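You operate a simulated robot arm through the tools that you are given. There is no shell and no other tool. Be economical: measure what you need, move in short steps, check, and stop when the job is done.

The job below is to be done with a simulated two-armed robot. You get a single attempt, and the scene is never put back.

JOB
Put the purple thread net on the top of the wooden desk away on the top of the back shelf. Put the grey cone on the top of the wooden desk away on the bottom shelf of the teal cart. Take the dark red cone from the top of the wooden desk and leave it on the top of the green table leaf. Fetch the black cone from the top of the wooden desk and stand it on the top of the power box. Any order will do. Set down upright: black cone.

It is judged by the outcome, as a careful person would: the job done as asked, and still so three seconds after it is handed in. It fails if anything else is knocked over, pushed out of place, dropped, spilled or broken.

ROBOT AND FRAMES
Two 6-joint arms with fingered hands on one trunk, on a base that drives. Base frame: it is fixed to the floor where the robot stands at the start and does not move with it; the origin is under the middle of the robot, x ahead of it, y to its left, z up. Units: m, degrees, N and s.
The left shoulder is at the start at [0.05, 0.17, 0.985], the right one opposite. With the tool pointing down near the work surface each hand reaches from about 0.5 to 0.78 m from the robot's upright axis, wherever it stands, measured 20 degrees to its own side. Places, roughly: black cone (7x6x13 cm) [0.6, 0.3, 0.8]; bottom shelf of the teal cart [-2.6, 3.6, 0.1]; dark red cone (7x6x13 cm) [0.6, -0.5, 0.8]; grey cone (7x6x13 cm) [0.6, -0.7, 0.8]; purple thread net (9x10x8 cm) [0.6, -0.2, 0.8]; top of the back shelf (106x15 cm) [-2.7, 0.98, 0.92]; top of the green table leaf [-1.6, 2.9, 0.7]; top of the power box (36x13 cm) [-2.72, 1.74, 1.04]. Payload 3.5 kg a hand.
The tool frame of a hand sits at the grasp point between the pads (the TCP): z along the fingers, y along the line on which they close. The tips reach 0.026 m beyond it. Largest opening 0.132 m; the body of the gripper starts 0.073 m behind the TCP. The gripper is a hand of 3 fingers: y runs from the thumb to the fingers, the wrist lies at [0, 0, -0.234] in the tool frame, and closing takes about 1.5 s.
Orientation is that of the tool frame in the base frame, as a unit quaternion [w, x, y, z]. With the fingers straight down and closing along the base's y, the tool's x points along the base's -x, its y along +y and its z along -z.

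CONTROLS
- The arms move only by the tool move_arm. It takes "left_plan", "right_plan" or both (then of equal length, played together; a hand with none holds still); each is a list of rows, each an object (a shift or turn left out is 0, a gripper value left out holds the last) with "dr": the turn, a rotation vector about the tool's x, y, z in degrees, a list of three; "translation": the shift along the tool's x, y, z in m, a list of three; "grip": the finger opening in m, from 0 to 0.132. In form: [{"dr": [rx, ry, rz], "translation": [x, y, z], "grip": grip}, ...]. A call has 1 to 20 rows; each row shifts and turns the commanded pose from where the row before left it, along the tool's axes as they then stand. Each row takes 0.2 s and may step no farther than 0.05 m and 8.6 degrees from the row before; otherwise, or with a gripper value out of range, the whole call is refused. A pose out of reach is approached as far as the arm can. The call stops where the force on the tool passes 40 N (or 10 N more than at its start, if that is more) or the arm is blocked; 0.2 s more then pass. Each finger travels about 0.153 m/s and halts on what it meets, pressing with about 23 N; the grip force reading is that of the motor and also rises with nothing between the fingers. The clock runs only during rows and for 0.2 s after the last one: add rows that do not move to give the fingers time. The reply holds the time, the measured pose of the TCP, the force on the tool along the base axes, the opening and the grip force, in the units named above and with some noise, with the torque about the TCP (base axes, N m) and any sound that the robot's microphone picked up.
- Cameras (640 x 400 px; columns grow to the right, rows downward): "scene" is now at [0.0448, -0.016, 1.5914]; the picture's right is [-0.12, -0.99, 0.00], its down [-0.66, 0.08, -0.75] and it looks along [0.74, -0.09, -0.67] (base axes); focal length 253 px, centre (320, 200). "left" rides on the left gripper at [-0.062, 0.003, -0.092] in its tool frame; the picture's right is [-0.05, -1.00, 0.00], its down [0.83, -0.04, -0.56] and it looks along [0.55, -0.03, 0.83] (tool axes); focal length 230 px, centre (320, 200). "right" rides on the right gripper at [0.062, 0.003, -0.092] in its tool frame; the picture's right is [-0.05, 1.00, 0.00], its down [-0.83, -0.04, -0.56] and it looks along [-0.55, -0.03, 0.83] (tool axes); focal length 230 px, centre (320, 200). There is no depth. A picture from a camera that has moved, and an enlarged one, comes with that camera's place and axes in the base frame and with its lens. The place of the scene camera against the robot may be out by one fixed shift of up to 0.012 m in any direction.
- camera(camera): a new picture of that camera. The clock stands still meanwhile.
- raise_lower(by): slides the trunk up (or, below 0, down) by that many m; the arms and the scene camera ride with it, the base frame stays. It gives what a move gives, with no picture.
- drive_base(legs): drives the robot by 1 to 6 legs, each [ahead, left, turn to the left] in m, m and degrees, along the robot's own axes; the way and the turn of a leg run together, so that a leg with both is an arc; at most 1.5 m and 180 degrees a leg. The arms and the cameras ride along, it lands a little off, and it stops where it bumps. It gives what a move gives.
- hand_shape(shape, hand): the hand has 3 fingers and takes this shape, open, in about a second: jaw (thumb against the fingers, like two jaws); tri (thumb and two fingers); tip (a fingertip pinch); poke (one finger out to press); point (the index stretched); flat (the hand flat); cup (the hand cupped); fist (a fist). The gripper value then closes the fingers along that shape, each until it touches; the sizes above hold for jaw. It gives what a move gives, with no picture.
- aim_head(pan, tilt): turns the head with the scene camera to pan (to the left, within 86 degrees either way) and tilt (down, from -29 to 69), counted from straight ahead of the robot. It gives what a move gives.
- zoom(camera, box): a new picture of the part [left, top, right, bottom] of that camera's present view, enlarged. The clock stands still meanwhile.
- finish_job(): hands the job in; it is judged then, once.

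Work in short steps. Places have to be worked out from the pictures, the camera data and where the tool is seen: move nearer, look again, correct. Check each grasp and each placing, and mend what went wrong. You have 165 turns and 122 pictures in all, those below and enlarged ones among them. Open the grippers and draw the arms clear of the work before you hand the job in, unless the task says otherwise; then end with one line.

The tools are called as a command line: name --argument value ..., lists and objects as JSON in quotes. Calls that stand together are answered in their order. move_arm: Moves the arms, as the interface text tells. Its arguments: {"type":"object","properties":{"left_plan":{"type":"array","items":{"type":"object","properties":{"dr":{"type":"array","items":{"type":"number"}},"translation":{"type":"array","items":{"type":"number"}},"grip":{"type":"number"}}}},"right_plan":{"type":"array","items":{"type":"object","properties":{"dr":{"type":"array","items":{"type":"number"}},"translation":{"type":"array","items":{"type":"number"}},"grip":{"type":"number"}}}}},"required":[]} The other tools are called the same way: raise_lower (by) slides the trunk up or down; hand_shape (shape, hand) gives the hand a shape; drive_base (legs) drives the base; aim_head (pan, tilt) turns the head that bears the scene camera; camera (camera) takes a picture; zoom (camera, box) takes an enlarged picture of a part of a camera's view; finish_job () hands the job in.

At the start:

```text
time_s: 0.0
left_ee_pos: [0.6232, -0.0507, 1.0922]
left_tool_rot: [-0.001, 0.0, 1.0, 0.0]
left_force: [-0.3, -0.2, 0.0]
left_wrist_torque: [0.02, 0.01, 0.0]
left_opening: 0.132
left_grasp_force: 0.1
left_shape: jaw
right_ee_pos: [0.3485, -0.4669, 1.0084]
right_tool_rot: [0.0, 0.0, 1.0, 0.0]
right_force: [1.4, -1.0, 0.6]
right_wrist_torque: [0.0, 0.01, 0.03]
right_opening: 0.1318
right_grasp_force: 0.1
right_shape: jaw
trunk travel left (down, up): [-0.6, 0.11]
robot x, y, heading: [-0.0047, -0.0028, -0.1]
head pan, tilt: [-6.7, 41.7]
```

scene: 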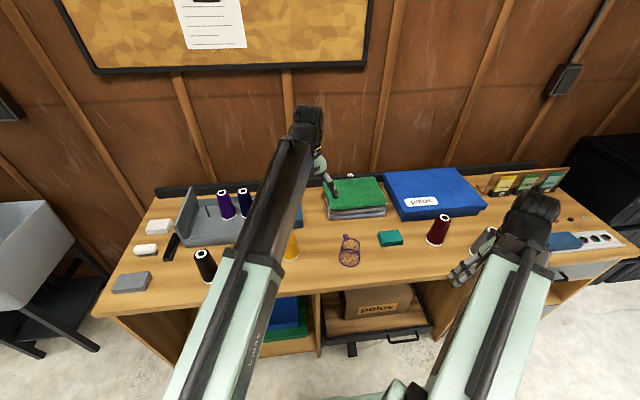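
right: 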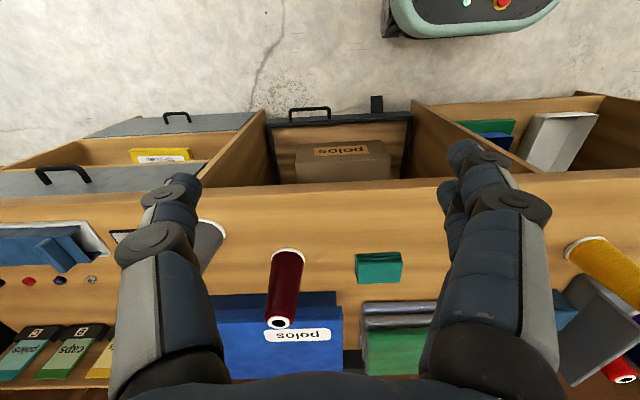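
left: 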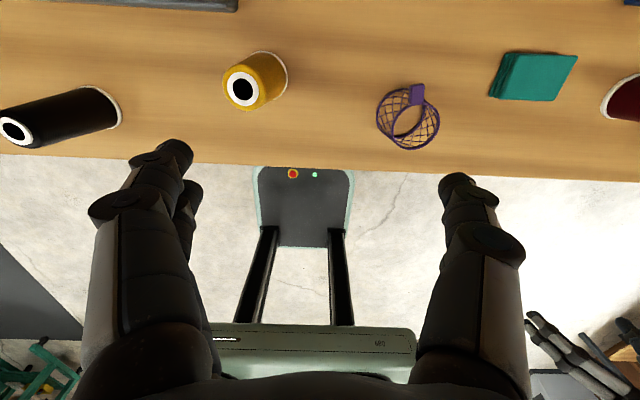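

The left camera puts the black cone near [0.58, 0.34] and the net near [0.59, -0.20]. I'll bring the left hand above the cone and the right hand near the net, both still high.

move_arm --left_plan '[{"translation": [0.004, 0.049, 0]}, {"translation": [0.004, 0.049, 0]}, {"translation": [0.004, 0.049, 0]}, {"translation": [0.004, 0.049, 0]}, {"translation": [0.004, 0.049, 0]}, {"translation": [0.004, 0.049, 0]}, {"translation": [0.004, 0.049, 0]}, {"translation": [0.004, 0.049, 0]}]' --right_plan '[{"translation": [-0.025, 0.03, 0]}, {"translation": [-0.025, 0.03, 0]}, {"translation": [-0.025, 0.03, 0]}, {"translation": [-0.025, 0.03, 0]}, {"translation": [-0.025, 0.03, 0]}, {"translation": [-0.025, 0.03, 0]}, {"translation": [-0.025, 0.03, 0]}, {"translation": [-0.025, 0.03, 0]}]'

camera --camera "left"

camera --camera "right"

camera --camera "scene"

```text
time_s: 1.8
left_ee_pos: [0.5909, 0.3436, 1.0929]
left_tool_rot: [-0.001, 0.001, 1.0, -0.001]
left_force: [0.5, 1.0, 0.9]
left_wrist_torque: [-0.03, 0.0, 0.01]
left_opening: 0.132
left_grasp_force: 0.1
left_shape: jaw
right_ee_pos: [0.5499, -0.2259, 1.0112]
right_tool_rot: [0.0, 0.0, 1.0, 0.001]
right_force: [0.4, -0.5, 0.2]
right_wrist_torque: [0.0, 0.0, -0.04]
right_opening: 0.1317
right_grasp_force: 0.0
right_shape: jaw
trunk travel left (down, up): [-0.6, 0.11]
robot x, y, heading: [0.0036, -0.0001, 0.1]
head pan, tilt: [-6.7, 41.7]
```

```text
118 pictures are left
camera left: at [0.654, 0.346, 1.1844], right [0.05, -1.0, 0.0], down [-0.83, -0.04, 0.56], along [-0.55, -0.03, -0.83], focal length 230 px, centre (320, 200)
```

left: 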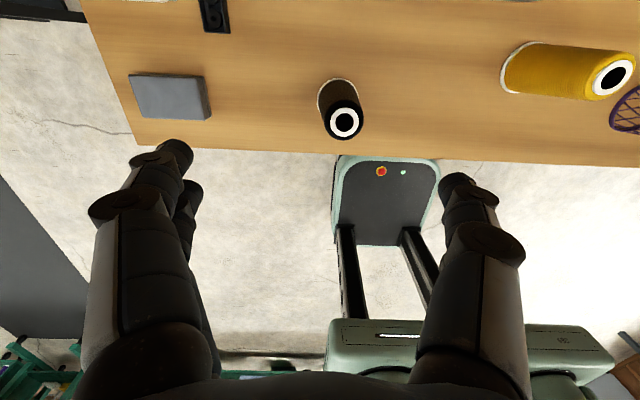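

```text
117 pictures are left
camera right: at [0.4878, -0.2216, 1.1042], right [0.05, 1.0, 0.0], down [0.83, -0.04, 0.56], along [0.55, -0.03, -0.83], focal length 230 px, centre (320, 200)
```

right: 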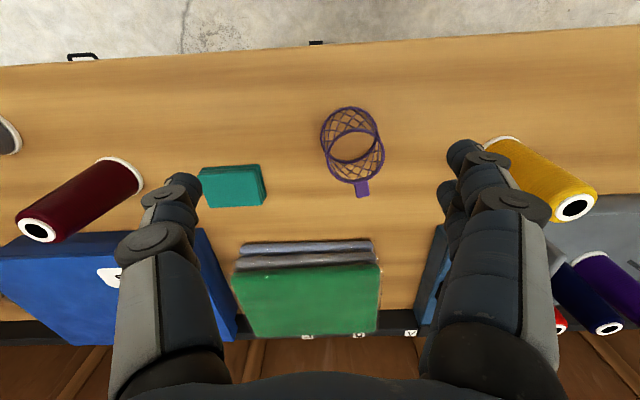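

```text
116 pictures are left
camera scene: at [0.0451, -0.0152, 1.5914], right [-0.12, -0.99, 0.0], down [-0.66, 0.08, -0.75], along [0.74, -0.09, -0.67], focal length 253 px, centre (320, 200)
```

scene: 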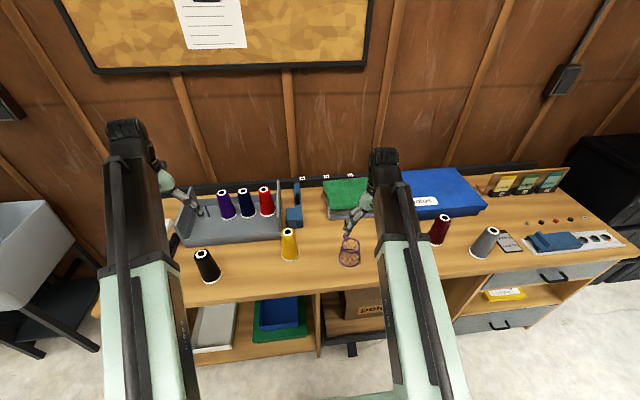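

Black cone centre is about [0.577, 0.308] and the net about [0.605, -0.18]. I'll look at the net closely and bring the left hand over the cone at mid height.

zoom --camera "right" --box '[270, 70, 430, 220]'

zoom --camera "scene" --box '[160, 220, 400, 300]'

move_arm --left_plan '[{"translation": [0.007, -0.018, 0.04]}, {"translation": [0.007, -0.018, 0.04]}, {"translation": [0, 0, 0.045]}, {"translation": [0, 0, 0.045]}, {}]'

camera --camera "left"

```text
2.67 times, centred on (350, 145) of right
camera zoom: at [0.4878, -0.2216, 1.1042], right [0.05, 1.0, 0.0], down [0.83, -0.04, 0.56], along [0.55, -0.03, -0.83], focal length 614 px, centre (240, 347)
```

zoom: 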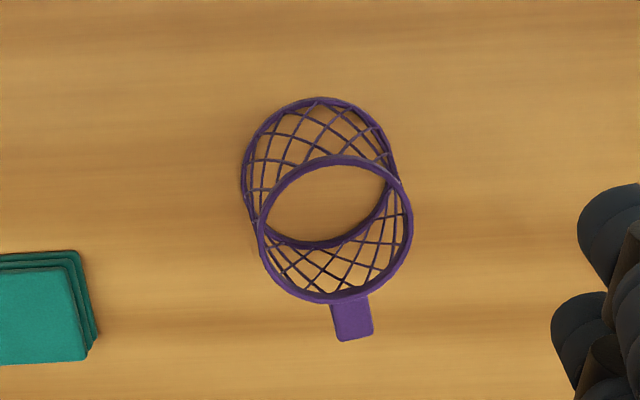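

```text
2.67 times, centred on (280, 260) of scene
camera zoom: at [0.0451, -0.0152, 1.5914], right [-0.12, -0.99, 0.0], down [-0.66, 0.08, -0.75], along [0.74, -0.09, -0.67], focal length 676 px, centre (427, 40)
```

zoom: 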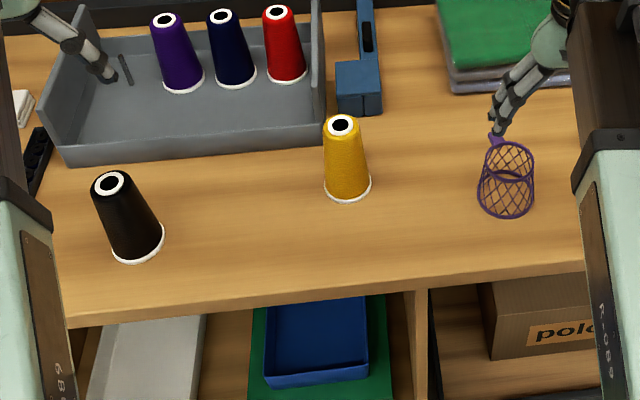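

```text
time_s: 3.0
left_ee_pos: [0.5733, 0.3031, 0.9211]
left_tool_rot: [0.0, 0.001, 1.0, 0.0]
left_force: [0.3, -0.7, -0.2]
left_wrist_torque: [0.02, 0.04, 0.02]
left_opening: 0.1319
left_grasp_force: 0.0
left_shape: jaw
right_ee_pos: [0.5488, -0.2258, 1.0119]
right_tool_rot: [0.0, -0.001, 1.0, 0.0]
right_force: [0.2, -0.2, -0.8]
right_wrist_torque: [-0.02, 0.04, 0.02]
right_opening: 0.132
right_grasp_force: 0.1
right_shape: jaw
trunk travel left (down, up): [-0.6, 0.11]
robot x, y, heading: [0.0038, 0.002, 0.0]
head pan, tilt: [-6.7, 41.7]
```

```text
113 pictures are left
camera left: at [0.6361, 0.3071, 1.0131], right [0.05, -1.0, 0.0], down [-0.83, -0.04, 0.55], along [-0.55, -0.03, -0.83], focal length 230 px, centre (320, 200)
```

left: 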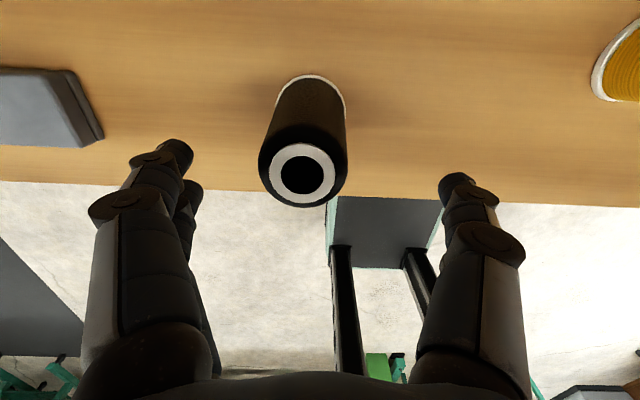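

Triangulating the two views puts the cone at [0.583, 0.313] with its top near z 0.905, so the desk is about 0.77. I'll descend to 0.845 and close.

move_arm --left_plan '[{"translation": [-0.01, 0.01, 0]}, {"translation": [0, 0, 0.038]}, {"translation": [0, 0, 0.037]}, {}, {"grip": 0.09}, {"grip": 0.07}, {"grip": 0.05}, {"grip": 0.03}, {"grip": 0.03}, {}, {}]'

camera --camera "left"

```text
time_s: 5.4
left_ee_pos: [0.5872, 0.3144, 0.8487]
left_tool_rot: [0.0, 0.0, 1.0, 0.0]
left_force: [0.2, -0.4, 0.0]
left_wrist_torque: [0.0, -0.06, 0.03]
left_opening: 0.0423
left_grasp_force: 22.8
left_shape: jaw
right_ee_pos: [0.5492, -0.2261, 1.0104]
right_tool_rot: [0.0, 0.0, 1.0, 0.0]
right_force: [-0.1, 0.4, -0.6]
right_wrist_torque: [-0.03, 0.01, 0.03]
right_opening: 0.1321
right_grasp_force: 0.2
right_shape: jaw
trunk travel left (down, up): [-0.6, 0.11]
robot x, y, heading: [0.001, 0.0035, -0.1]
head pan, tilt: [-6.7, 41.7]
```

```text
112 pictures are left
camera left: at [0.6495, 0.3168, 0.9402], right [0.05, -1.0, 0.0], down [-0.83, -0.04, 0.56], along [-0.55, -0.03, -0.83], focal length 230 px, centre (320, 200)
```

left: 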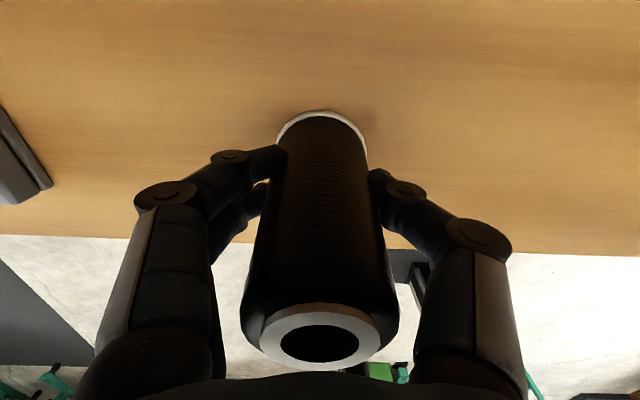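

The black cone is held (42 mm, 23 N). I'll lift it and line the right hand up above the net, half down.

move_arm --left_plan '[{"translation": [0, 0, -0.04]}, {"translation": [0, 0, -0.04]}, {"translation": [0, 0, -0.04]}, {"translation": [0, 0, -0.04]}]' --right_plan '[{"translation": [-0.023, 0.02, 0]}, {"translation": [-0.024, 0.021, 0]}, {"translation": [0, 0, 0.04]}, {"translation": [0, 0, 0.04]}]'

camera --camera "right"

```text
time_s: 6.4
left_ee_pos: [0.5879, 0.3166, 1.0069]
left_tool_rot: [0.0, 0.0, 1.0, 0.0]
left_force: [-0.2, 0.8, -1.2]
left_wrist_torque: [0.02, -0.04, -0.02]
left_opening: 0.0422
left_grasp_force: 22.7
left_shape: jaw
right_ee_pos: [0.5961, -0.1848, 0.9302]
right_tool_rot: [0.0, 0.0, 1.0, 0.0]
right_force: [-0.2, 0.6, -0.2]
right_wrist_torque: [0.0, 0.02, 0.01]
right_opening: 0.1319
right_grasp_force: 0.1
right_shape: jaw
trunk travel left (down, up): [-0.6, 0.11]
robot x, y, heading: [-0.0043, 0.0011, 0.2]
head pan, tilt: [-6.7, 41.7]
```

```text
111 pictures are left
camera right: at [0.5342, -0.181, 1.0233], right [0.05, 1.0, 0.0], down [0.83, -0.04, 0.56], along [0.55, -0.03, -0.83], focal length 230 px, centre (320, 200)
```

right: 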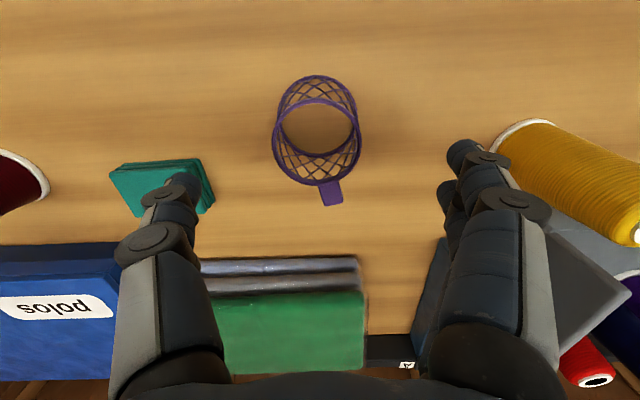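

The net is centred under the right hand at [0.597, -0.186]. I'll descend to 0.83 and close gently.

move_arm --right_plan '[{"translation": [0, 0, 0.035]}, {"translation": [0, 0, 0.035]}, {"translation": [0, 0, 0.03]}, {}, {"grip": 0.1}, {"grip": 0.08}, {"grip": 0.07}, {"grip": 0.06}, {"grip": 0.05}, {"grip": 0.05}, {}]'

camera --camera "right"

```text
time_s: 8.8
left_ee_pos: [0.5878, 0.3156, 1.0055]
left_tool_rot: [-0.001, 0.0, 1.0, 0.001]
left_force: [-1.1, 0.1, -1.4]
left_wrist_torque: [0.02, 0.01, 0.01]
left_opening: 0.0426
left_grasp_force: 22.8
left_shape: jaw
right_ee_pos: [0.5963, -0.1835, 0.8303]
right_tool_rot: [0.001, 0.001, 1.0, -0.001]
right_force: [0.2, 0.3, -0.5]
right_wrist_torque: [0.05, -0.03, 0.0]
right_opening: 0.0694
right_grasp_force: 22.5
right_shape: jaw
trunk travel left (down, up): [-0.6, 0.11]
robot x, y, heading: [-0.0023, 0.0013, -0.1]
head pan, tilt: [-6.7, 41.7]
```

```text
110 pictures are left
camera right: at [0.5335, -0.181, 0.9226], right [0.05, 1.0, 0.0], down [0.83, -0.04, 0.56], along [0.55, -0.03, -0.83], focal length 230 px, centre (320, 200)
```

right: 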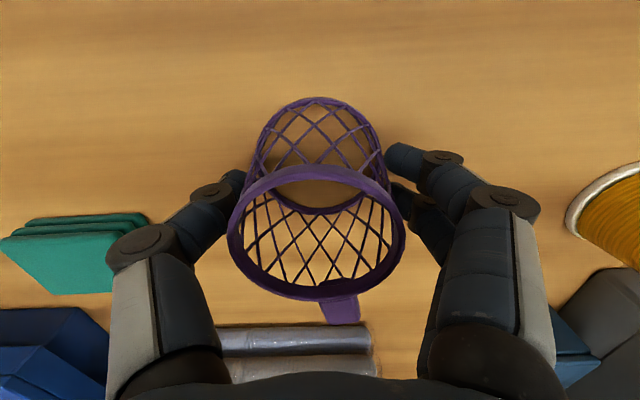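

The net is gripped at 69 mm. I'll lift it and pull both arms back a little toward the robot.

move_arm --left_plan '[{"translation": [0, 0, -0.02]}, {"translation": [0, 0, -0.02]}, {"translation": [0, 0, -0.02]}, {"translation": [0, 0, -0.02]}, {"translation": [0.02, 0, -0.01]}, {"translation": [0.02, 0, -0.01]}]' --right_plan '[{"translation": [0, 0, -0.045]}, {"translation": [0, 0, -0.045]}, {"translation": [0, 0, -0.045]}, {"translation": [0, 0, -0.045]}, {"translation": [0.02, -0.02, -0.04]}, {"translation": [0.02, -0.02, -0.04]}]'

camera --camera "right"

aim_head --pan 80 --tilt 25

camera --camera "scene"

aim_head --pan -80 --tilt 25

camera --camera "scene"

```text
time_s: 10.2
left_ee_pos: [0.5455, 0.3139, 1.1074]
left_tool_rot: [0.001, -0.001, 1.0, 0.001]
left_force: [0.8, -0.5, -2.9]
left_wrist_torque: [-0.03, -0.01, -0.02]
left_opening: 0.0424
left_grasp_force: 23.8
left_shape: jaw
right_ee_pos: [0.5559, -0.2281, 1.0882]
right_tool_rot: [0.0, 0.0, 1.0, 0.001]
right_force: [0.7, 0.7, 0.5]
right_wrist_torque: [-0.02, -0.01, -0.02]
right_opening: 0.0693
right_grasp_force: 22.8
right_shape: jaw
trunk travel left (down, up): [-0.6, 0.11]
robot x, y, heading: [-0.0004, 0.0025, 0.1]
head pan, tilt: [-6.7, 41.7]
```

```text
109 pictures are left
camera right: at [0.4935, -0.2241, 1.1814], right [0.05, 1.0, 0.0], down [0.83, -0.04, 0.55], along [0.55, -0.03, -0.83], focal length 230 px, centre (320, 200)
```

right: 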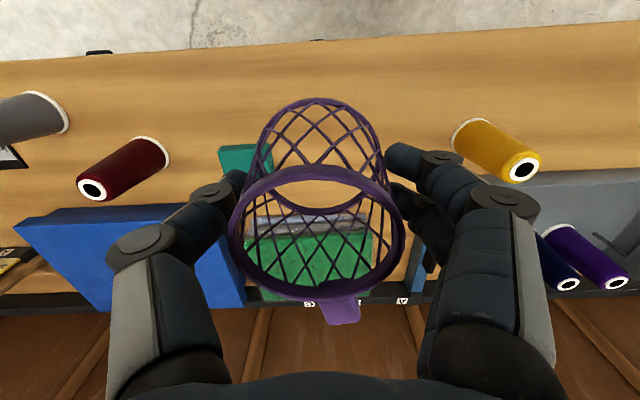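

```text
time_s: 11.8
left_ee_pos: [0.5472, 0.3145, 1.1061]
left_tool_rot: [0.0, 0.0, 1.0, 0.001]
left_force: [0.7, -0.3, -1.1]
left_wrist_torque: [0.01, -0.01, -0.01]
left_opening: 0.0423
left_grasp_force: 22.8
left_shape: jaw
right_ee_pos: [0.5571, -0.2274, 1.0867]
right_tool_rot: [0.0, 0.0, 1.0, 0.0]
right_force: [-0.3, 0.3, 0.3]
right_wrist_torque: [-0.01, 0.01, -0.01]
right_opening: 0.0694
right_grasp_force: 23.3
right_shape: jaw
trunk travel left (down, up): [-0.6, 0.11]
robot x, y, heading: [0.0024, 0.0002, -0.1]
head pan, tilt: [80.0, 25.0]
```

```text
108 pictures are left
camera scene: at [-0.0222, 0.0847, 1.6172], right [0.98, -0.17, 0.0], down [-0.07, -0.42, -0.91], along [0.16, 0.89, -0.42], focal length 253 px, centre (320, 200)
```

scene: 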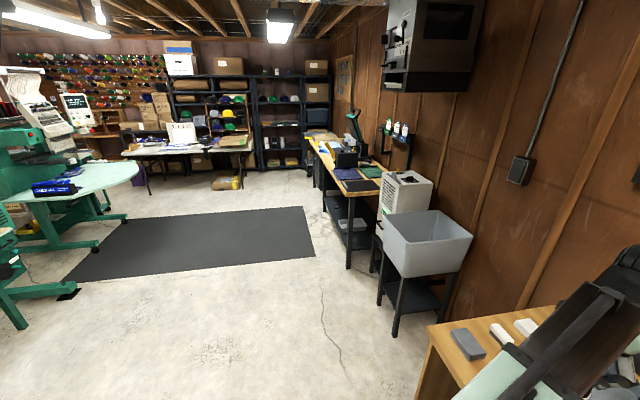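

```text
time_s: 14.3
left_ee_pos: [0.5464, 0.3141, 1.1065]
left_tool_rot: [0.0, 0.0, 1.0, 0.0]
left_force: [-0.5, -0.3, -0.7]
left_wrist_torque: [0.04, 0.01, -0.01]
left_opening: 0.0424
left_grasp_force: 22.5
left_shape: jaw
right_ee_pos: [0.5574, -0.2287, 1.0865]
right_tool_rot: [0.0, -0.001, 1.0, 0.001]
right_force: [-0.6, -0.4, 0.6]
right_wrist_torque: [0.02, 0.0, 0.01]
right_opening: 0.0694
right_grasp_force: 23.1
right_shape: jaw
trunk travel left (down, up): [-0.6, 0.11]
robot x, y, heading: [0.002, -0.0045, 0.2]
head pan, tilt: [-80.0, 25.0]
```

```text
107 pictures are left
camera scene: at [-0.0222, -0.0968, 1.6172], right [-0.98, -0.17, 0.0], down [-0.07, 0.42, -0.91], along [0.16, -0.89, -0.42], focal length 253 px, centre (320, 200)
```

scene: 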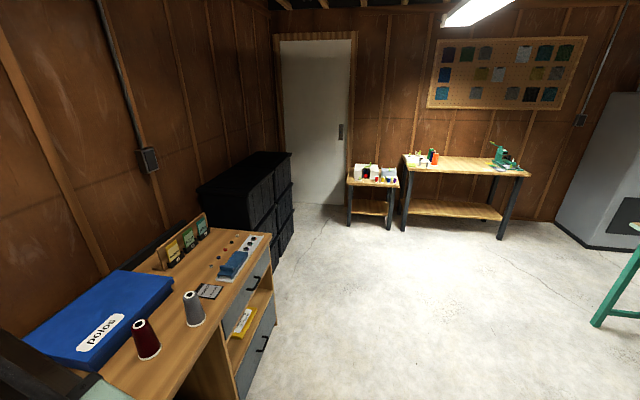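

Behind the robot there's about a metre free. I'll back off 0.6 m, turn left to face the rear, then look.

drive_base --legs '[[-0.6, 0, 0], [0, 0, 120]]'

aim_head --pan 0 --tilt 18

camera --camera "scene"

aim_head --pan 65 --tilt 22

camera --camera "scene"

```text
time_s: 22.6
left_ee_pos: [-1.1373, 0.3274, 1.1073]
left_tool_rot: [0.0, 0.861, -0.509, 0.0]
left_force: [0.6, -0.5, -2.4]
left_wrist_torque: [0.03, 0.0, 0.02]
left_opening: 0.0419
left_grasp_force: 23.2
left_shape: jaw
right_ee_pos: [-0.6673, 0.5975, 1.0876]
right_tool_rot: [0.0, 0.861, -0.509, -0.001]
right_force: [-0.1, 0.5, 0.1]
right_wrist_torque: [0.04, 0.02, -0.01]
right_opening: 0.0689
right_grasp_force: 22.9
right_shape: jaw
trunk travel left (down, up): [-0.6, 0.11]
robot x, y, heading: [-0.6001, 0.0016, 118.9]
head pan, tilt: [-80.0, 25.0]
```

```text
time_s: 24.1
left_ee_pos: [-1.1377, 0.3291, 1.1063]
left_tool_rot: [0.0, 0.86, -0.51, 0.0]
left_force: [0.3, 0.9, -1.8]
left_wrist_torque: [0.02, 0.01, 0.0]
left_opening: 0.0422
left_grasp_force: 23.2
left_shape: jaw
right_ee_pos: [-0.6677, 0.597, 1.0867]
right_tool_rot: [0.0, 0.861, -0.509, 0.0]
right_force: [-0.7, 0.5, -0.6]
right_wrist_torque: [-0.03, -0.02, 0.01]
right_opening: 0.0687
right_grasp_force: 22.7
right_shape: jaw
trunk travel left (down, up): [-0.6, 0.11]
robot x, y, heading: [-0.5981, 0.0037, 118.7]
head pan, tilt: [0.0, 18.0]
```

```text
106 pictures are left
camera scene: at [-0.6237, 0.041, 1.6286], right [0.88, 0.48, 0.0], down [0.15, -0.27, -0.95], along [-0.46, 0.83, -0.31], focal length 253 px, centre (320, 200)
```

scene: 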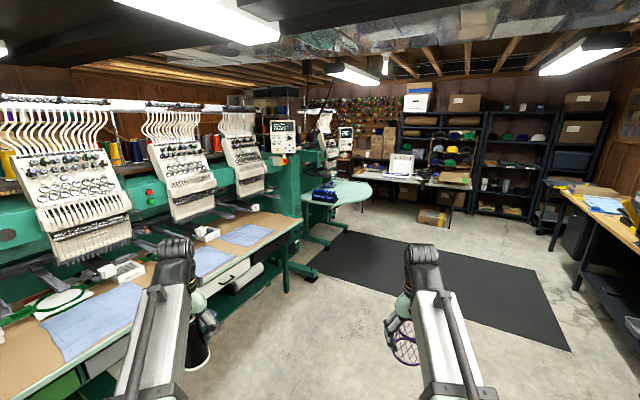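

```text
time_s: 25.5
left_ee_pos: [-1.1391, 0.3285, 1.1079]
left_tool_rot: [0.0, 0.861, -0.509, -0.001]
left_force: [-0.2, 0.2, -0.9]
left_wrist_torque: [0.01, 0.0, 0.02]
left_opening: 0.0423
left_grasp_force: 22.8
left_shape: jaw
right_ee_pos: [-0.6667, 0.597, 1.0878]
right_tool_rot: [0.0, 0.861, -0.509, 0.001]
right_force: [0.8, 0.2, -0.8]
right_wrist_torque: [0.0, 0.0, 0.01]
right_opening: 0.069
right_grasp_force: 22.9
right_shape: jaw
trunk travel left (down, up): [-0.6, 0.11]
robot x, y, heading: [-0.5968, -0.0006, 118.6]
head pan, tilt: [65.0, 22.0]
```

```text
105 pictures are left
camera scene: at [-0.6715, -0.0469, 1.6221], right [-0.06, 1.0, 0.0], down [0.37, 0.02, -0.93], along [-0.93, -0.06, -0.37], focal length 253 px, centre (320, 200)
```

scene: 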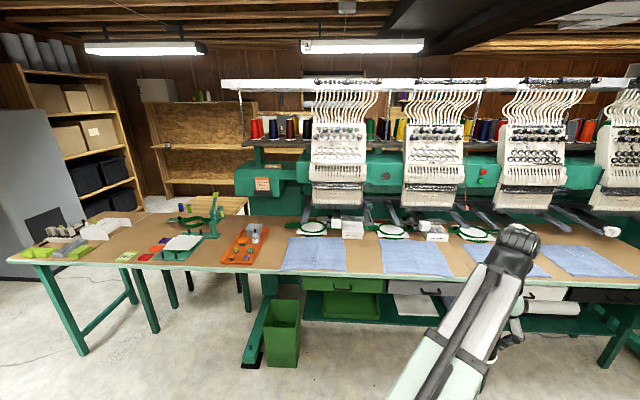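

The back shelf and power box seem to be behind the big embroidery machine. I'll raise the trunk and look in more detail for a way round.

raise_lower --by 0.1

zoom --camera "scene" --box '[0, 40, 320, 240]'

zoom --camera "scene" --box '[320, 60, 640, 260]'

aim_head --pan 20 --tilt 18

zoom --camera "scene" --box '[320, 80, 560, 230]'

```text
time_s: 26.8
left_ee_pos: [-1.1373, 0.3281, 1.206]
left_tool_rot: [-0.001, 0.861, -0.509, 0.0]
left_force: [-0.2, 0.1, -0.9]
left_wrist_torque: [0.02, 0.01, -0.04]
left_opening: 0.0421
left_grasp_force: 22.9
left_shape: jaw
right_ee_pos: [-0.6685, 0.5969, 1.1874]
right_tool_rot: [-0.001, 0.861, -0.509, 0.0]
right_force: [-0.3, 0.0, 0.1]
right_wrist_torque: [0.0, -0.04, -0.01]
right_opening: 0.069
right_grasp_force: 23.0
right_shape: jaw
trunk travel left (down, up): [-0.7, 0.01]
robot x, y, heading: [-0.5986, 0.0027, 118.9]
head pan, tilt: [65.0, 22.0]
```

```text
2.00 times, centred on (160, 140) of scene
camera zoom: at [-0.6716, -0.0469, 1.722], right [-0.07, 1.0, 0.0], down [0.37, 0.02, -0.93], along [-0.93, -0.06, -0.37], focal length 507 px, centre (640, 320)
```

zoom: 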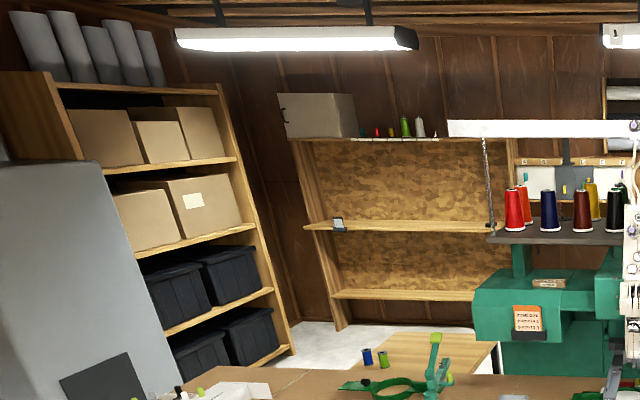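

```text
2.00 times, centred on (480, 160) of scene
camera zoom: at [-0.6716, -0.0469, 1.722], right [-0.07, 1.0, 0.0], down [0.37, 0.02, -0.93], along [-0.93, -0.06, -0.37], focal length 507 px, centre (0, 280)
```

zoom: 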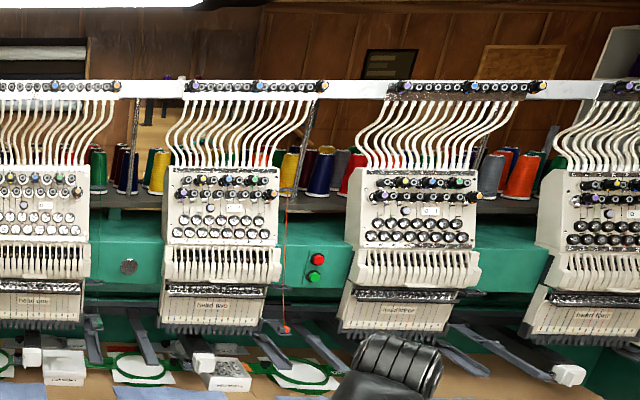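

```text
time_s: 27.9
left_ee_pos: [-1.1384, 0.3286, 1.2062]
left_tool_rot: [0.001, 0.861, -0.509, 0.0]
left_force: [0.1, 0.8, -1.8]
left_wrist_torque: [0.01, 0.01, -0.01]
left_opening: 0.0421
left_grasp_force: 23.0
left_shape: jaw
right_ee_pos: [-0.6664, 0.5976, 1.1878]
right_tool_rot: [0.001, 0.86, -0.51, -0.001]
right_force: [0.2, 0.3, -0.4]
right_wrist_torque: [0.0, -0.01, -0.03]
right_opening: 0.0684
right_grasp_force: 22.7
right_shape: jaw
trunk travel left (down, up): [-0.7, 0.01]
robot x, y, heading: [-0.5977, -0.0028, 118.9]
head pan, tilt: [20.0, 18.0]
```

```text
2.67 times, centred on (440, 155) of scene
camera zoom: at [-0.6491, 0.0206, 1.7286], right [0.66, 0.75, 0.0], down [0.23, -0.2, -0.95], along [-0.72, 0.63, -0.31], focal length 676 px, centre (0, 320)
```

zoom: 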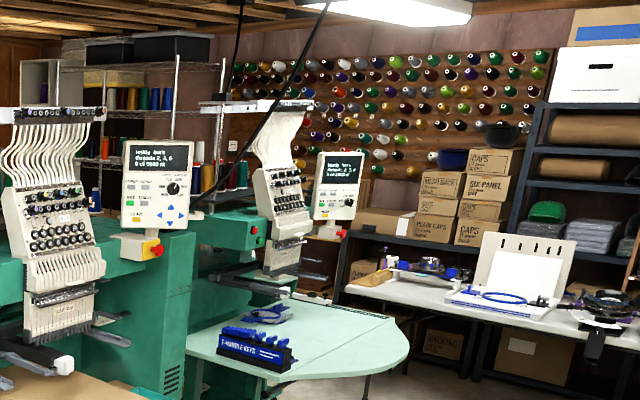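

The targets are on the rear of the big machine, so I'll go look at the gap at its right-hand end, near y≈2.2.

drive_base --legs '[[0, 0, 61], [0, -1.1, 0], [0, -1.1, 0]]'

aim_head --pan 0 --tilt 25

camera --camera "scene"

aim_head --pan -50 --tilt 25

camera --camera "scene"

```text
time_s: 41.6
left_ee_pos: [-1.1225, 1.911, 1.2085]
left_tool_rot: [0.0, 1.0, -0.011, 0.0]
left_force: [0.1, -0.4, -1.0]
left_wrist_torque: [0.02, 0.03, -0.02]
left_opening: 0.0418
left_grasp_force: 22.9
left_shape: jaw
right_ee_pos: [-1.1202, 2.454, 1.1885]
right_tool_rot: [0.0, 1.0, -0.012, 0.0]
right_force: [0.0, -0.7, 0.5]
right_wrist_torque: [-0.04, 0.0, -0.03]
right_opening: 0.0687
right_grasp_force: 23.1
right_shape: jaw
trunk travel left (down, up): [-0.7, 0.01]
robot x, y, heading: [-0.5694, 2.2133, 178.5]
head pan, tilt: [20.0, 18.0]
```

```text
time_s: 42.4
left_ee_pos: [-1.1223, 1.9161, 1.2082]
left_tool_rot: [0.002, 1.0, -0.011, 0.001]
left_force: [0.5, 0.2, -1.6]
left_wrist_torque: [0.03, -0.02, 0.02]
left_opening: 0.0418
left_grasp_force: 23.6
left_shape: jaw
right_ee_pos: [-1.1191, 2.4578, 1.1888]
right_tool_rot: [0.002, 1.0, -0.012, 0.0]
right_force: [-0.4, -0.1, 0.0]
right_wrist_torque: [-0.01, 0.01, 0.02]
right_opening: 0.0686
right_grasp_force: 22.7
right_shape: jaw
trunk travel left (down, up): [-0.7, 0.01]
robot x, y, heading: [-0.5728, 2.2152, 178.7]
head pan, tilt: [0.0, 25.0]
```

```text
101 pictures are left
camera scene: at [-0.62, 2.2006, 1.7182], right [0.02, 1.0, 0.01], down [0.42, 0.0, -0.91], along [-0.91, 0.02, -0.42], focal length 253 px, centre (320, 200)
```

scene: 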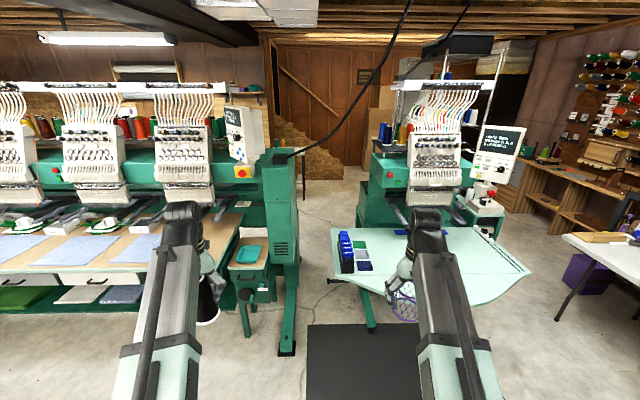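

```text
time_s: 43.6
left_ee_pos: [-1.1215, 1.9154, 1.2088]
left_tool_rot: [0.002, 1.0, -0.012, 0.0]
left_force: [0.6, -0.5, -1.7]
left_wrist_torque: [0.0, 0.03, -0.01]
left_opening: 0.0421
left_grasp_force: 23.2
left_shape: jaw
right_ee_pos: [-1.1194, 2.4591, 1.1879]
right_tool_rot: [0.002, 1.0, -0.011, 0.0]
right_force: [0.2, -0.5, 0.0]
right_wrist_torque: [0.01, 0.02, 0.01]
right_opening: 0.0687
right_grasp_force: 22.6
right_shape: jaw
trunk travel left (down, up): [-0.7, 0.01]
robot x, y, heading: [-0.5701, 2.2147, 178.9]
head pan, tilt: [-50.0, 25.0]
```

```text
100 pictures are left
camera scene: at [-0.5856, 2.2706, 1.7186], right [0.78, 0.63, 0.0], down [0.26, -0.33, -0.91], along [-0.57, 0.71, -0.42], focal length 253 px, centre (320, 200)
```

scene: 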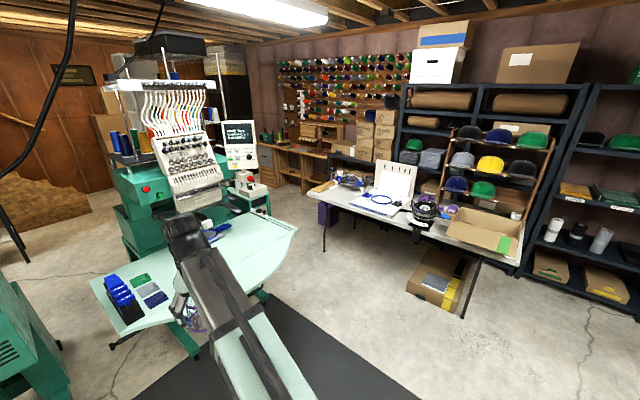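

The right-hand gap looks too narrow (about 0.3–0.45 m). I'll zoom in on the cart and leaf while I'm here, and look down at my own base size.

zoom --camera "scene" --box '[200, 140, 360, 260]'

aim_head --pan 0 --tilt 69

camera --camera "scene"

```text
3.33 times, centred on (280, 200) of scene
camera zoom: at [-0.5856, 2.2706, 1.7186], right [0.78, 0.63, 0.0], down [0.26, -0.33, -0.91], along [-0.57, 0.71, -0.42], focal length 845 px, centre (453, 200)
```

zoom: 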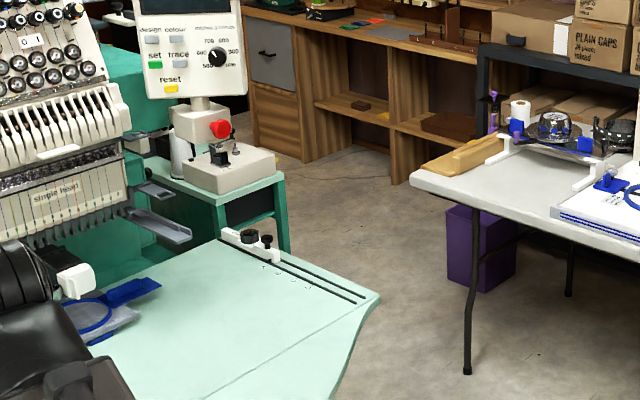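

```text
time_s: 44.8
left_ee_pos: [-1.1227, 1.9142, 1.2083]
left_tool_rot: [0.001, 1.0, -0.011, 0.0]
left_force: [-0.8, 0.6, -2.0]
left_wrist_torque: [0.0, 0.03, -0.01]
left_opening: 0.0418
left_grasp_force: 22.7
left_shape: jaw
right_ee_pos: [-1.1188, 2.4595, 1.1871]
right_tool_rot: [0.001, 1.0, -0.012, 0.001]
right_force: [0.3, 0.7, 0.2]
right_wrist_torque: [-0.02, -0.02, 0.01]
right_opening: 0.0686
right_grasp_force: 23.0
right_shape: jaw
trunk travel left (down, up): [-0.7, 0.01]
robot x, y, heading: [-0.5675, 2.2155, 178.7]
head pan, tilt: [0.0, 68.8]
```

```text
98 pictures are left
camera scene: at [-0.5838, 2.2003, 1.6588], right [0.02, 1.0, 0.01], down [0.93, -0.02, -0.36], along [-0.36, 0.01, -0.93], focal length 253 px, centre (320, 200)
```

scene: 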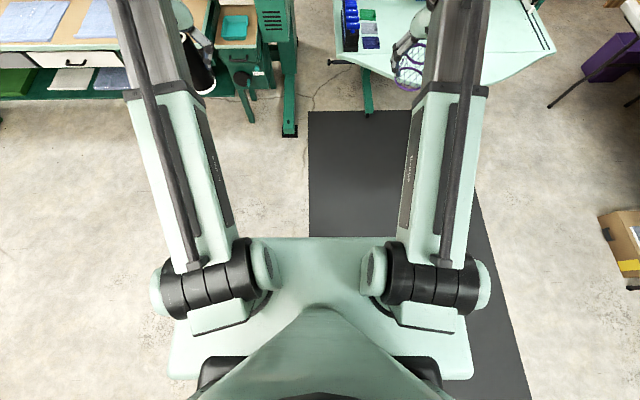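

The left end of the machine has about 1 m of clear corridor (y from -1.85 to -2.86). I'll go that way, first sideways to y≈-2.1, then look.

drive_base --legs '[[0, 0, 1.3], [0, 1.5, 0], [0, 1.5, 0], [0, 1.3, 0]]'

aim_head --pan 0 --tilt 25

camera --camera "scene"

```text
time_s: 65.9
left_ee_pos: [-1.0667, -2.4396, 1.2075]
left_tool_rot: [0.002, 1.0, 0.006, -0.001]
left_force: [0.4, -0.1, -2.4]
left_wrist_torque: [-0.04, 0.04, 0.02]
left_opening: 0.0416
left_grasp_force: 22.9
left_shape: jaw
right_ee_pos: [-1.0835, -1.898, 1.1871]
right_tool_rot: [0.001, 1.0, 0.006, 0.0]
right_force: [0.4, -0.4, -0.8]
right_wrist_torque: [0.01, 0.02, 0.0]
right_opening: 0.0686
right_grasp_force: 22.8
right_shape: jaw
trunk travel left (down, up): [-0.7, 0.01]
robot x, y, heading: [-0.5243, -2.1234, -179.3]
head pan, tilt: [0.0, 68.8]
```

```text
time_s: 67.0
left_ee_pos: [-1.0659, -2.4398, 1.2079]
left_tool_rot: [0.002, 1.0, 0.007, 0.0]
left_force: [0.2, -0.4, -0.8]
left_wrist_torque: [-0.05, 0.04, -0.02]
left_opening: 0.0421
left_grasp_force: 23.3
left_shape: jaw
right_ee_pos: [-1.082, -1.8967, 1.1864]
right_tool_rot: [0.002, 1.0, 0.006, 0.0]
right_force: [0.8, -0.1, 0.1]
right_wrist_torque: [0.0, 0.01, 0.02]
right_opening: 0.0688
right_grasp_force: 23.1
right_shape: jaw
trunk travel left (down, up): [-0.7, 0.01]
robot x, y, heading: [-0.526, -2.1212, -179.3]
head pan, tilt: [0.0, 25.0]
```

```text
97 pictures are left
camera scene: at [-0.5741, -2.1305, 1.7171], right [-0.01, 1.0, 0.0], down [0.42, 0.01, -0.91], along [-0.91, -0.01, -0.42], focal length 253 px, centre (320, 200)
```

scene: 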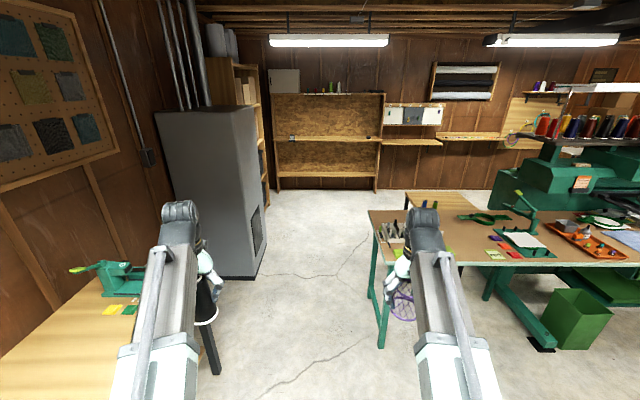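

The corridor is clear, bounded by the table at y≈-1.75 and the furnace at y≈-2.83. I'll drive through along y≈-2.28, turn to face +y, then look.

drive_base --legs '[[0, 0.15, -0.7], [1.45, 0, 0], [1.45, 0, 0], [0, 0, -90]]'

camera --camera "scene"

aim_head --pan -45 --tilt 25

camera --camera "scene"

```text
time_s: 85.8
left_ee_pos: [-3.7082, -1.6858, 1.2076]
left_tool_rot: [-0.001, -0.695, 0.719, 0.001]
left_force: [0.1, -0.3, -1.8]
left_wrist_torque: [0.0, 0.01, -0.01]
left_opening: 0.0417
left_grasp_force: 22.8
left_shape: jaw
right_ee_pos: [-3.1657, -1.6936, 1.1868]
right_tool_rot: [-0.001, -0.695, 0.719, 0.001]
right_force: [0.7, 0.4, 0.6]
right_wrist_torque: [-0.01, 0.01, 0.03]
right_opening: 0.0685
right_grasp_force: 22.6
right_shape: jaw
trunk travel left (down, up): [-0.7, 0.01]
robot x, y, heading: [-3.4125, -2.2428, 88.0]
head pan, tilt: [0.0, 25.0]
```

```text
96 pictures are left
camera scene: at [-3.4128, -2.1957, 1.7172], right [1.0, -0.03, 0.0], down [-0.01, -0.42, -0.91], along [0.03, 0.91, -0.42], focal length 253 px, centre (320, 200)
```

scene: 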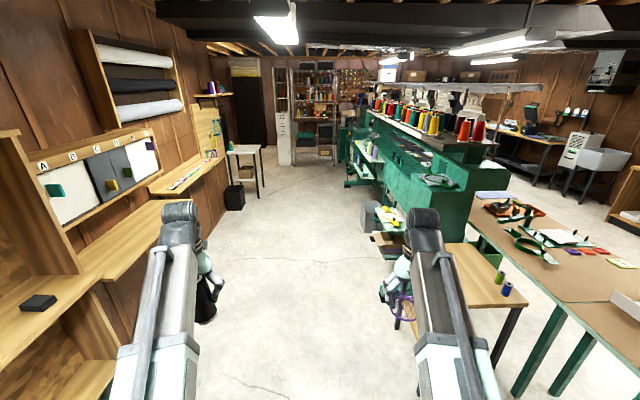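

```text
time_s: 86.9
left_ee_pos: [-3.708, -1.6858, 1.2068]
left_tool_rot: [-0.001, -0.695, 0.719, 0.002]
left_force: [0.1, 0.7, -1.7]
left_wrist_torque: [0.03, 0.01, 0.02]
left_opening: 0.0419
left_grasp_force: 23.2
left_shape: jaw
right_ee_pos: [-3.1651, -1.693, 1.1872]
right_tool_rot: [-0.001, -0.696, 0.718, 0.0]
right_force: [0.6, -0.5, 0.0]
right_wrist_torque: [-0.03, 0.01, 0.01]
right_opening: 0.0683
right_grasp_force: 23.2
right_shape: jaw
trunk travel left (down, up): [-0.7, 0.01]
robot x, y, heading: [-3.419, -2.2433, 88.3]
head pan, tilt: [-45.0, 25.0]
```

```text
95 pictures are left
camera scene: at [-3.3488, -2.2247, 1.7172], right [0.68, -0.73, 0.0], down [-0.31, -0.29, -0.91], along [0.66, 0.62, -0.42], focal length 253 px, centre (320, 200)
```

scene: 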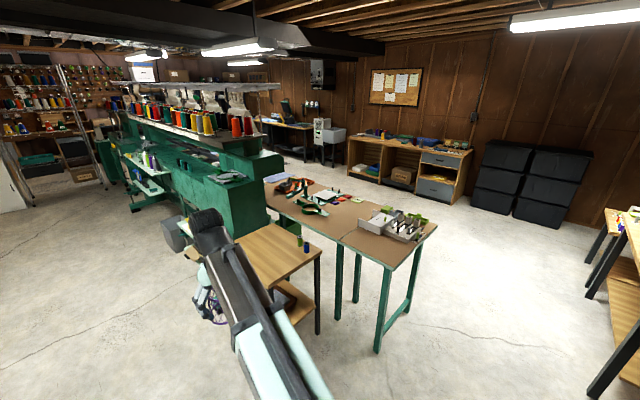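

The aisle behind the machine is wide, and its rear has a shelf. I'll drive up the aisle and look to my right.

drive_base --legs '[[0, 0.13, 1.7], [1.3, 0, 0], [1.3, 0, 0]]'

camera --camera "scene"

```text
time_s: 100.5
left_ee_pos: [-3.7888, 0.9222, 1.2083]
left_tool_rot: [-0.002, -0.693, 0.721, 0.001]
left_force: [1.2, 0.5, -1.1]
left_wrist_torque: [0.01, -0.01, -0.01]
left_opening: 0.0415
left_grasp_force: 23.6
left_shape: jaw
right_ee_pos: [-3.2453, 0.9096, 1.1866]
right_tool_rot: [-0.002, -0.693, 0.721, 0.001]
right_force: [0.2, -0.8, 0.1]
right_wrist_torque: [0.0, 0.0, 0.0]
right_opening: 0.0683
right_grasp_force: 22.8
right_shape: jaw
trunk travel left (down, up): [-0.7, 0.01]
robot x, y, heading: [-3.5012, 0.3645, 87.6]
head pan, tilt: [-45.0, 25.0]
```

```text
94 pictures are left
camera scene: at [-3.433, 0.3809, 1.7172], right [0.68, -0.74, 0.0], down [-0.31, -0.29, -0.91], along [0.67, 0.61, -0.42], focal length 253 px, centre (320, 200)
```

scene: 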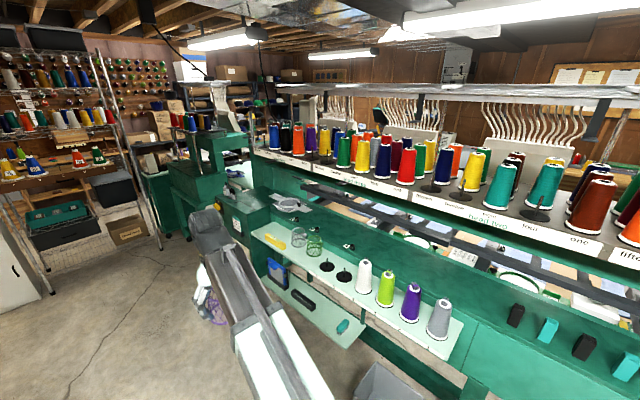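

This is the rear: the mint shelf with cones is the back shelf (y 0.43–1.53, near edge x≈-2.775), and the power box is at its far end. I'll zoom in to find free spots.

zoom --camera "scene" --box '[200, 160, 400, 300]'

zoom --camera "scene" --box '[320, 230, 520, 370]'

```text
2.86 times, centred on (300, 230) of scene
camera zoom: at [-3.433, 0.3809, 1.7172], right [0.68, -0.74, 0.0], down [-0.31, -0.29, -0.91], along [0.67, 0.61, -0.42], focal length 724 px, centre (377, 114)
```

zoom: 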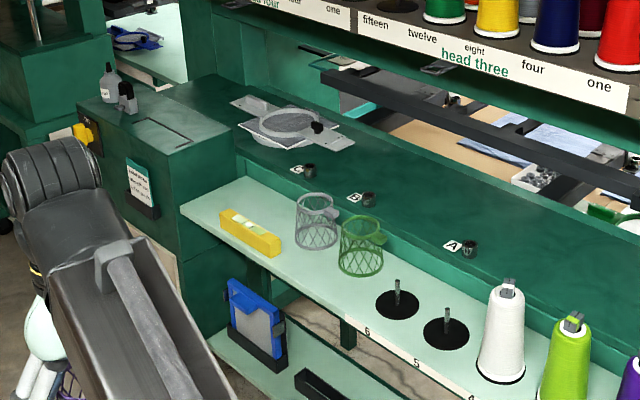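

```text
2.86 times, centred on (420, 300) of scene
camera zoom: at [-3.433, 0.3809, 1.7172], right [0.68, -0.74, 0.0], down [-0.31, -0.29, -0.91], along [0.67, 0.61, -0.42], focal length 724 px, centre (34, -86)
```

zoom: 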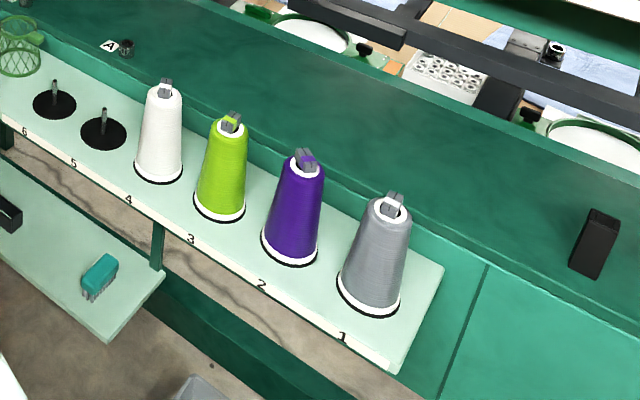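

Power box top spans y 1.53–1.90, x -2.785 to -2.65. The shelf has a free spot left of the yellow bar, around [-2.695, 1.475]. I'll drive up beside it and turn to face the machine.

drive_base --legs '[[1.2, 0, 0], [0, 0, -87.6]]'

aim_head --pan 0 --tilt 40

camera --camera "scene"

```text
time_s: 110.2
left_ee_pos: [-2.91, 1.8902, 1.2065]
left_tool_rot: [0.0, -0.018, 1.0, 0.002]
left_force: [-0.1, -0.2, -1.2]
left_wrist_torque: [-0.01, -0.01, 0.02]
left_opening: 0.0415
left_grasp_force: 22.7
left_shape: jaw
right_ee_pos: [-2.8788, 1.3474, 1.1877]
right_tool_rot: [-0.001, -0.019, 1.0, 0.002]
right_force: [-0.3, -0.3, -0.6]
right_wrist_torque: [-0.01, -0.03, 0.02]
right_opening: 0.0681
right_grasp_force: 22.4
right_shape: jaw
trunk travel left (down, up): [-0.7, 0.01]
robot x, y, heading: [-3.4402, 1.5589, 2.1]
head pan, tilt: [-45.0, 25.0]
```

```text
time_s: 111.3
left_ee_pos: [-2.9082, 1.8898, 1.2099]
left_tool_rot: [0.0, -0.018, 1.0, 0.001]
left_force: [-1.1, -0.3, -0.9]
left_wrist_torque: [-0.01, -0.02, 0.0]
left_opening: 0.0413
left_grasp_force: 23.2
left_shape: jaw
right_ee_pos: [-2.8801, 1.3479, 1.1867]
right_tool_rot: [0.001, -0.019, 1.0, 0.001]
right_force: [0.9, -0.1, -0.3]
right_wrist_torque: [0.03, -0.02, 0.0]
right_opening: 0.068
right_grasp_force: 23.1
right_shape: jaw
trunk travel left (down, up): [-0.7, 0.01]
robot x, y, heading: [-3.4438, 1.5593, 1.9]
head pan, tilt: [0.0, 40.0]
```

```text
91 pictures are left
camera scene: at [-3.3971, 1.5552, 1.6939], right [0.04, -1.0, 0.0], down [-0.64, -0.02, -0.77], along [0.77, 0.03, -0.64], focal length 253 px, centre (320, 200)
```

scene: 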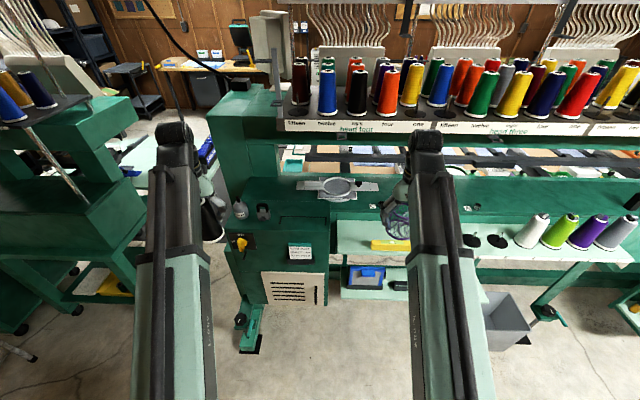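

I'm facing the rear with the power box and shelf in view. I'll zoom in for accurate placing positions.

zoom --camera "scene" --box '[210, 160, 450, 310]'

camera --camera "right"

camera --camera "left"

```text
2.67 times, centred on (330, 235) of scene
camera zoom: at [-3.3971, 1.5552, 1.6939], right [0.04, -1.0, 0.0], down [-0.64, -0.02, -0.77], along [0.77, 0.03, -0.64], focal length 676 px, centre (293, 107)
```

zoom: 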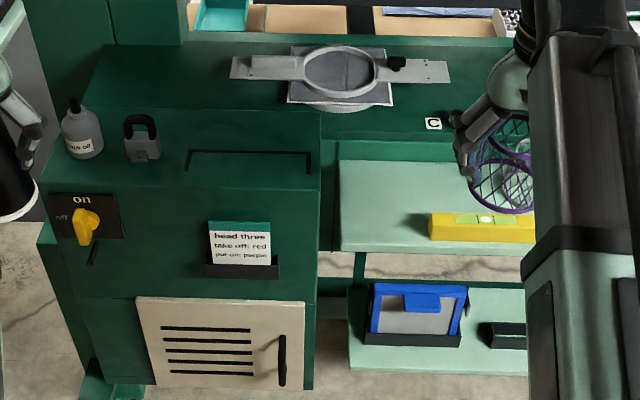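

```text
89 pictures are left
camera right: at [-2.9414, 1.349, 1.28], right [0.02, 1.0, 0.0], down [0.83, -0.01, 0.55], along [0.55, -0.01, -0.83], focal length 230 px, centre (320, 200)
```

right: 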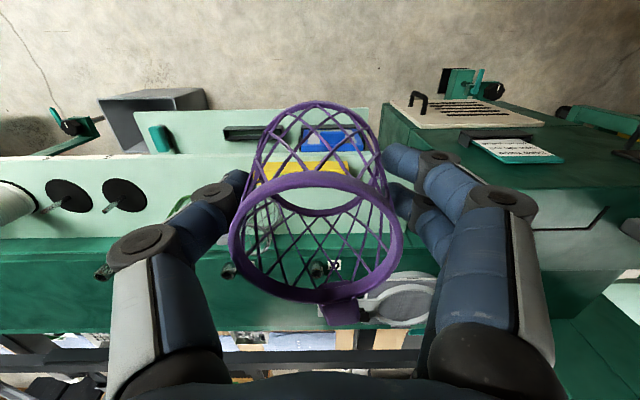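

```text
88 pictures are left
camera left: at [-2.8469, 1.8941, 1.2997], right [0.09, -1.0, 0.0], down [-0.83, -0.08, 0.56], along [-0.55, -0.05, -0.83], focal length 230 px, centre (320, 200)
```

left: 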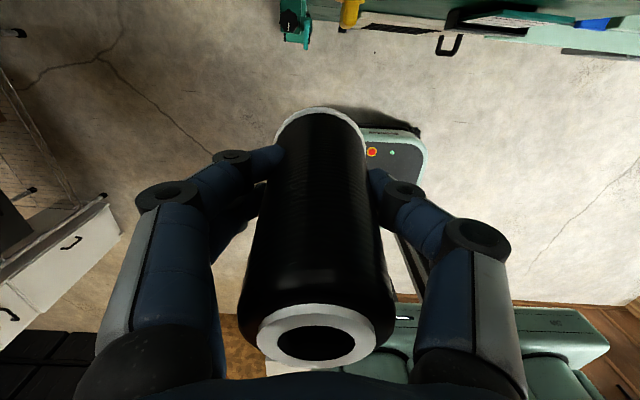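

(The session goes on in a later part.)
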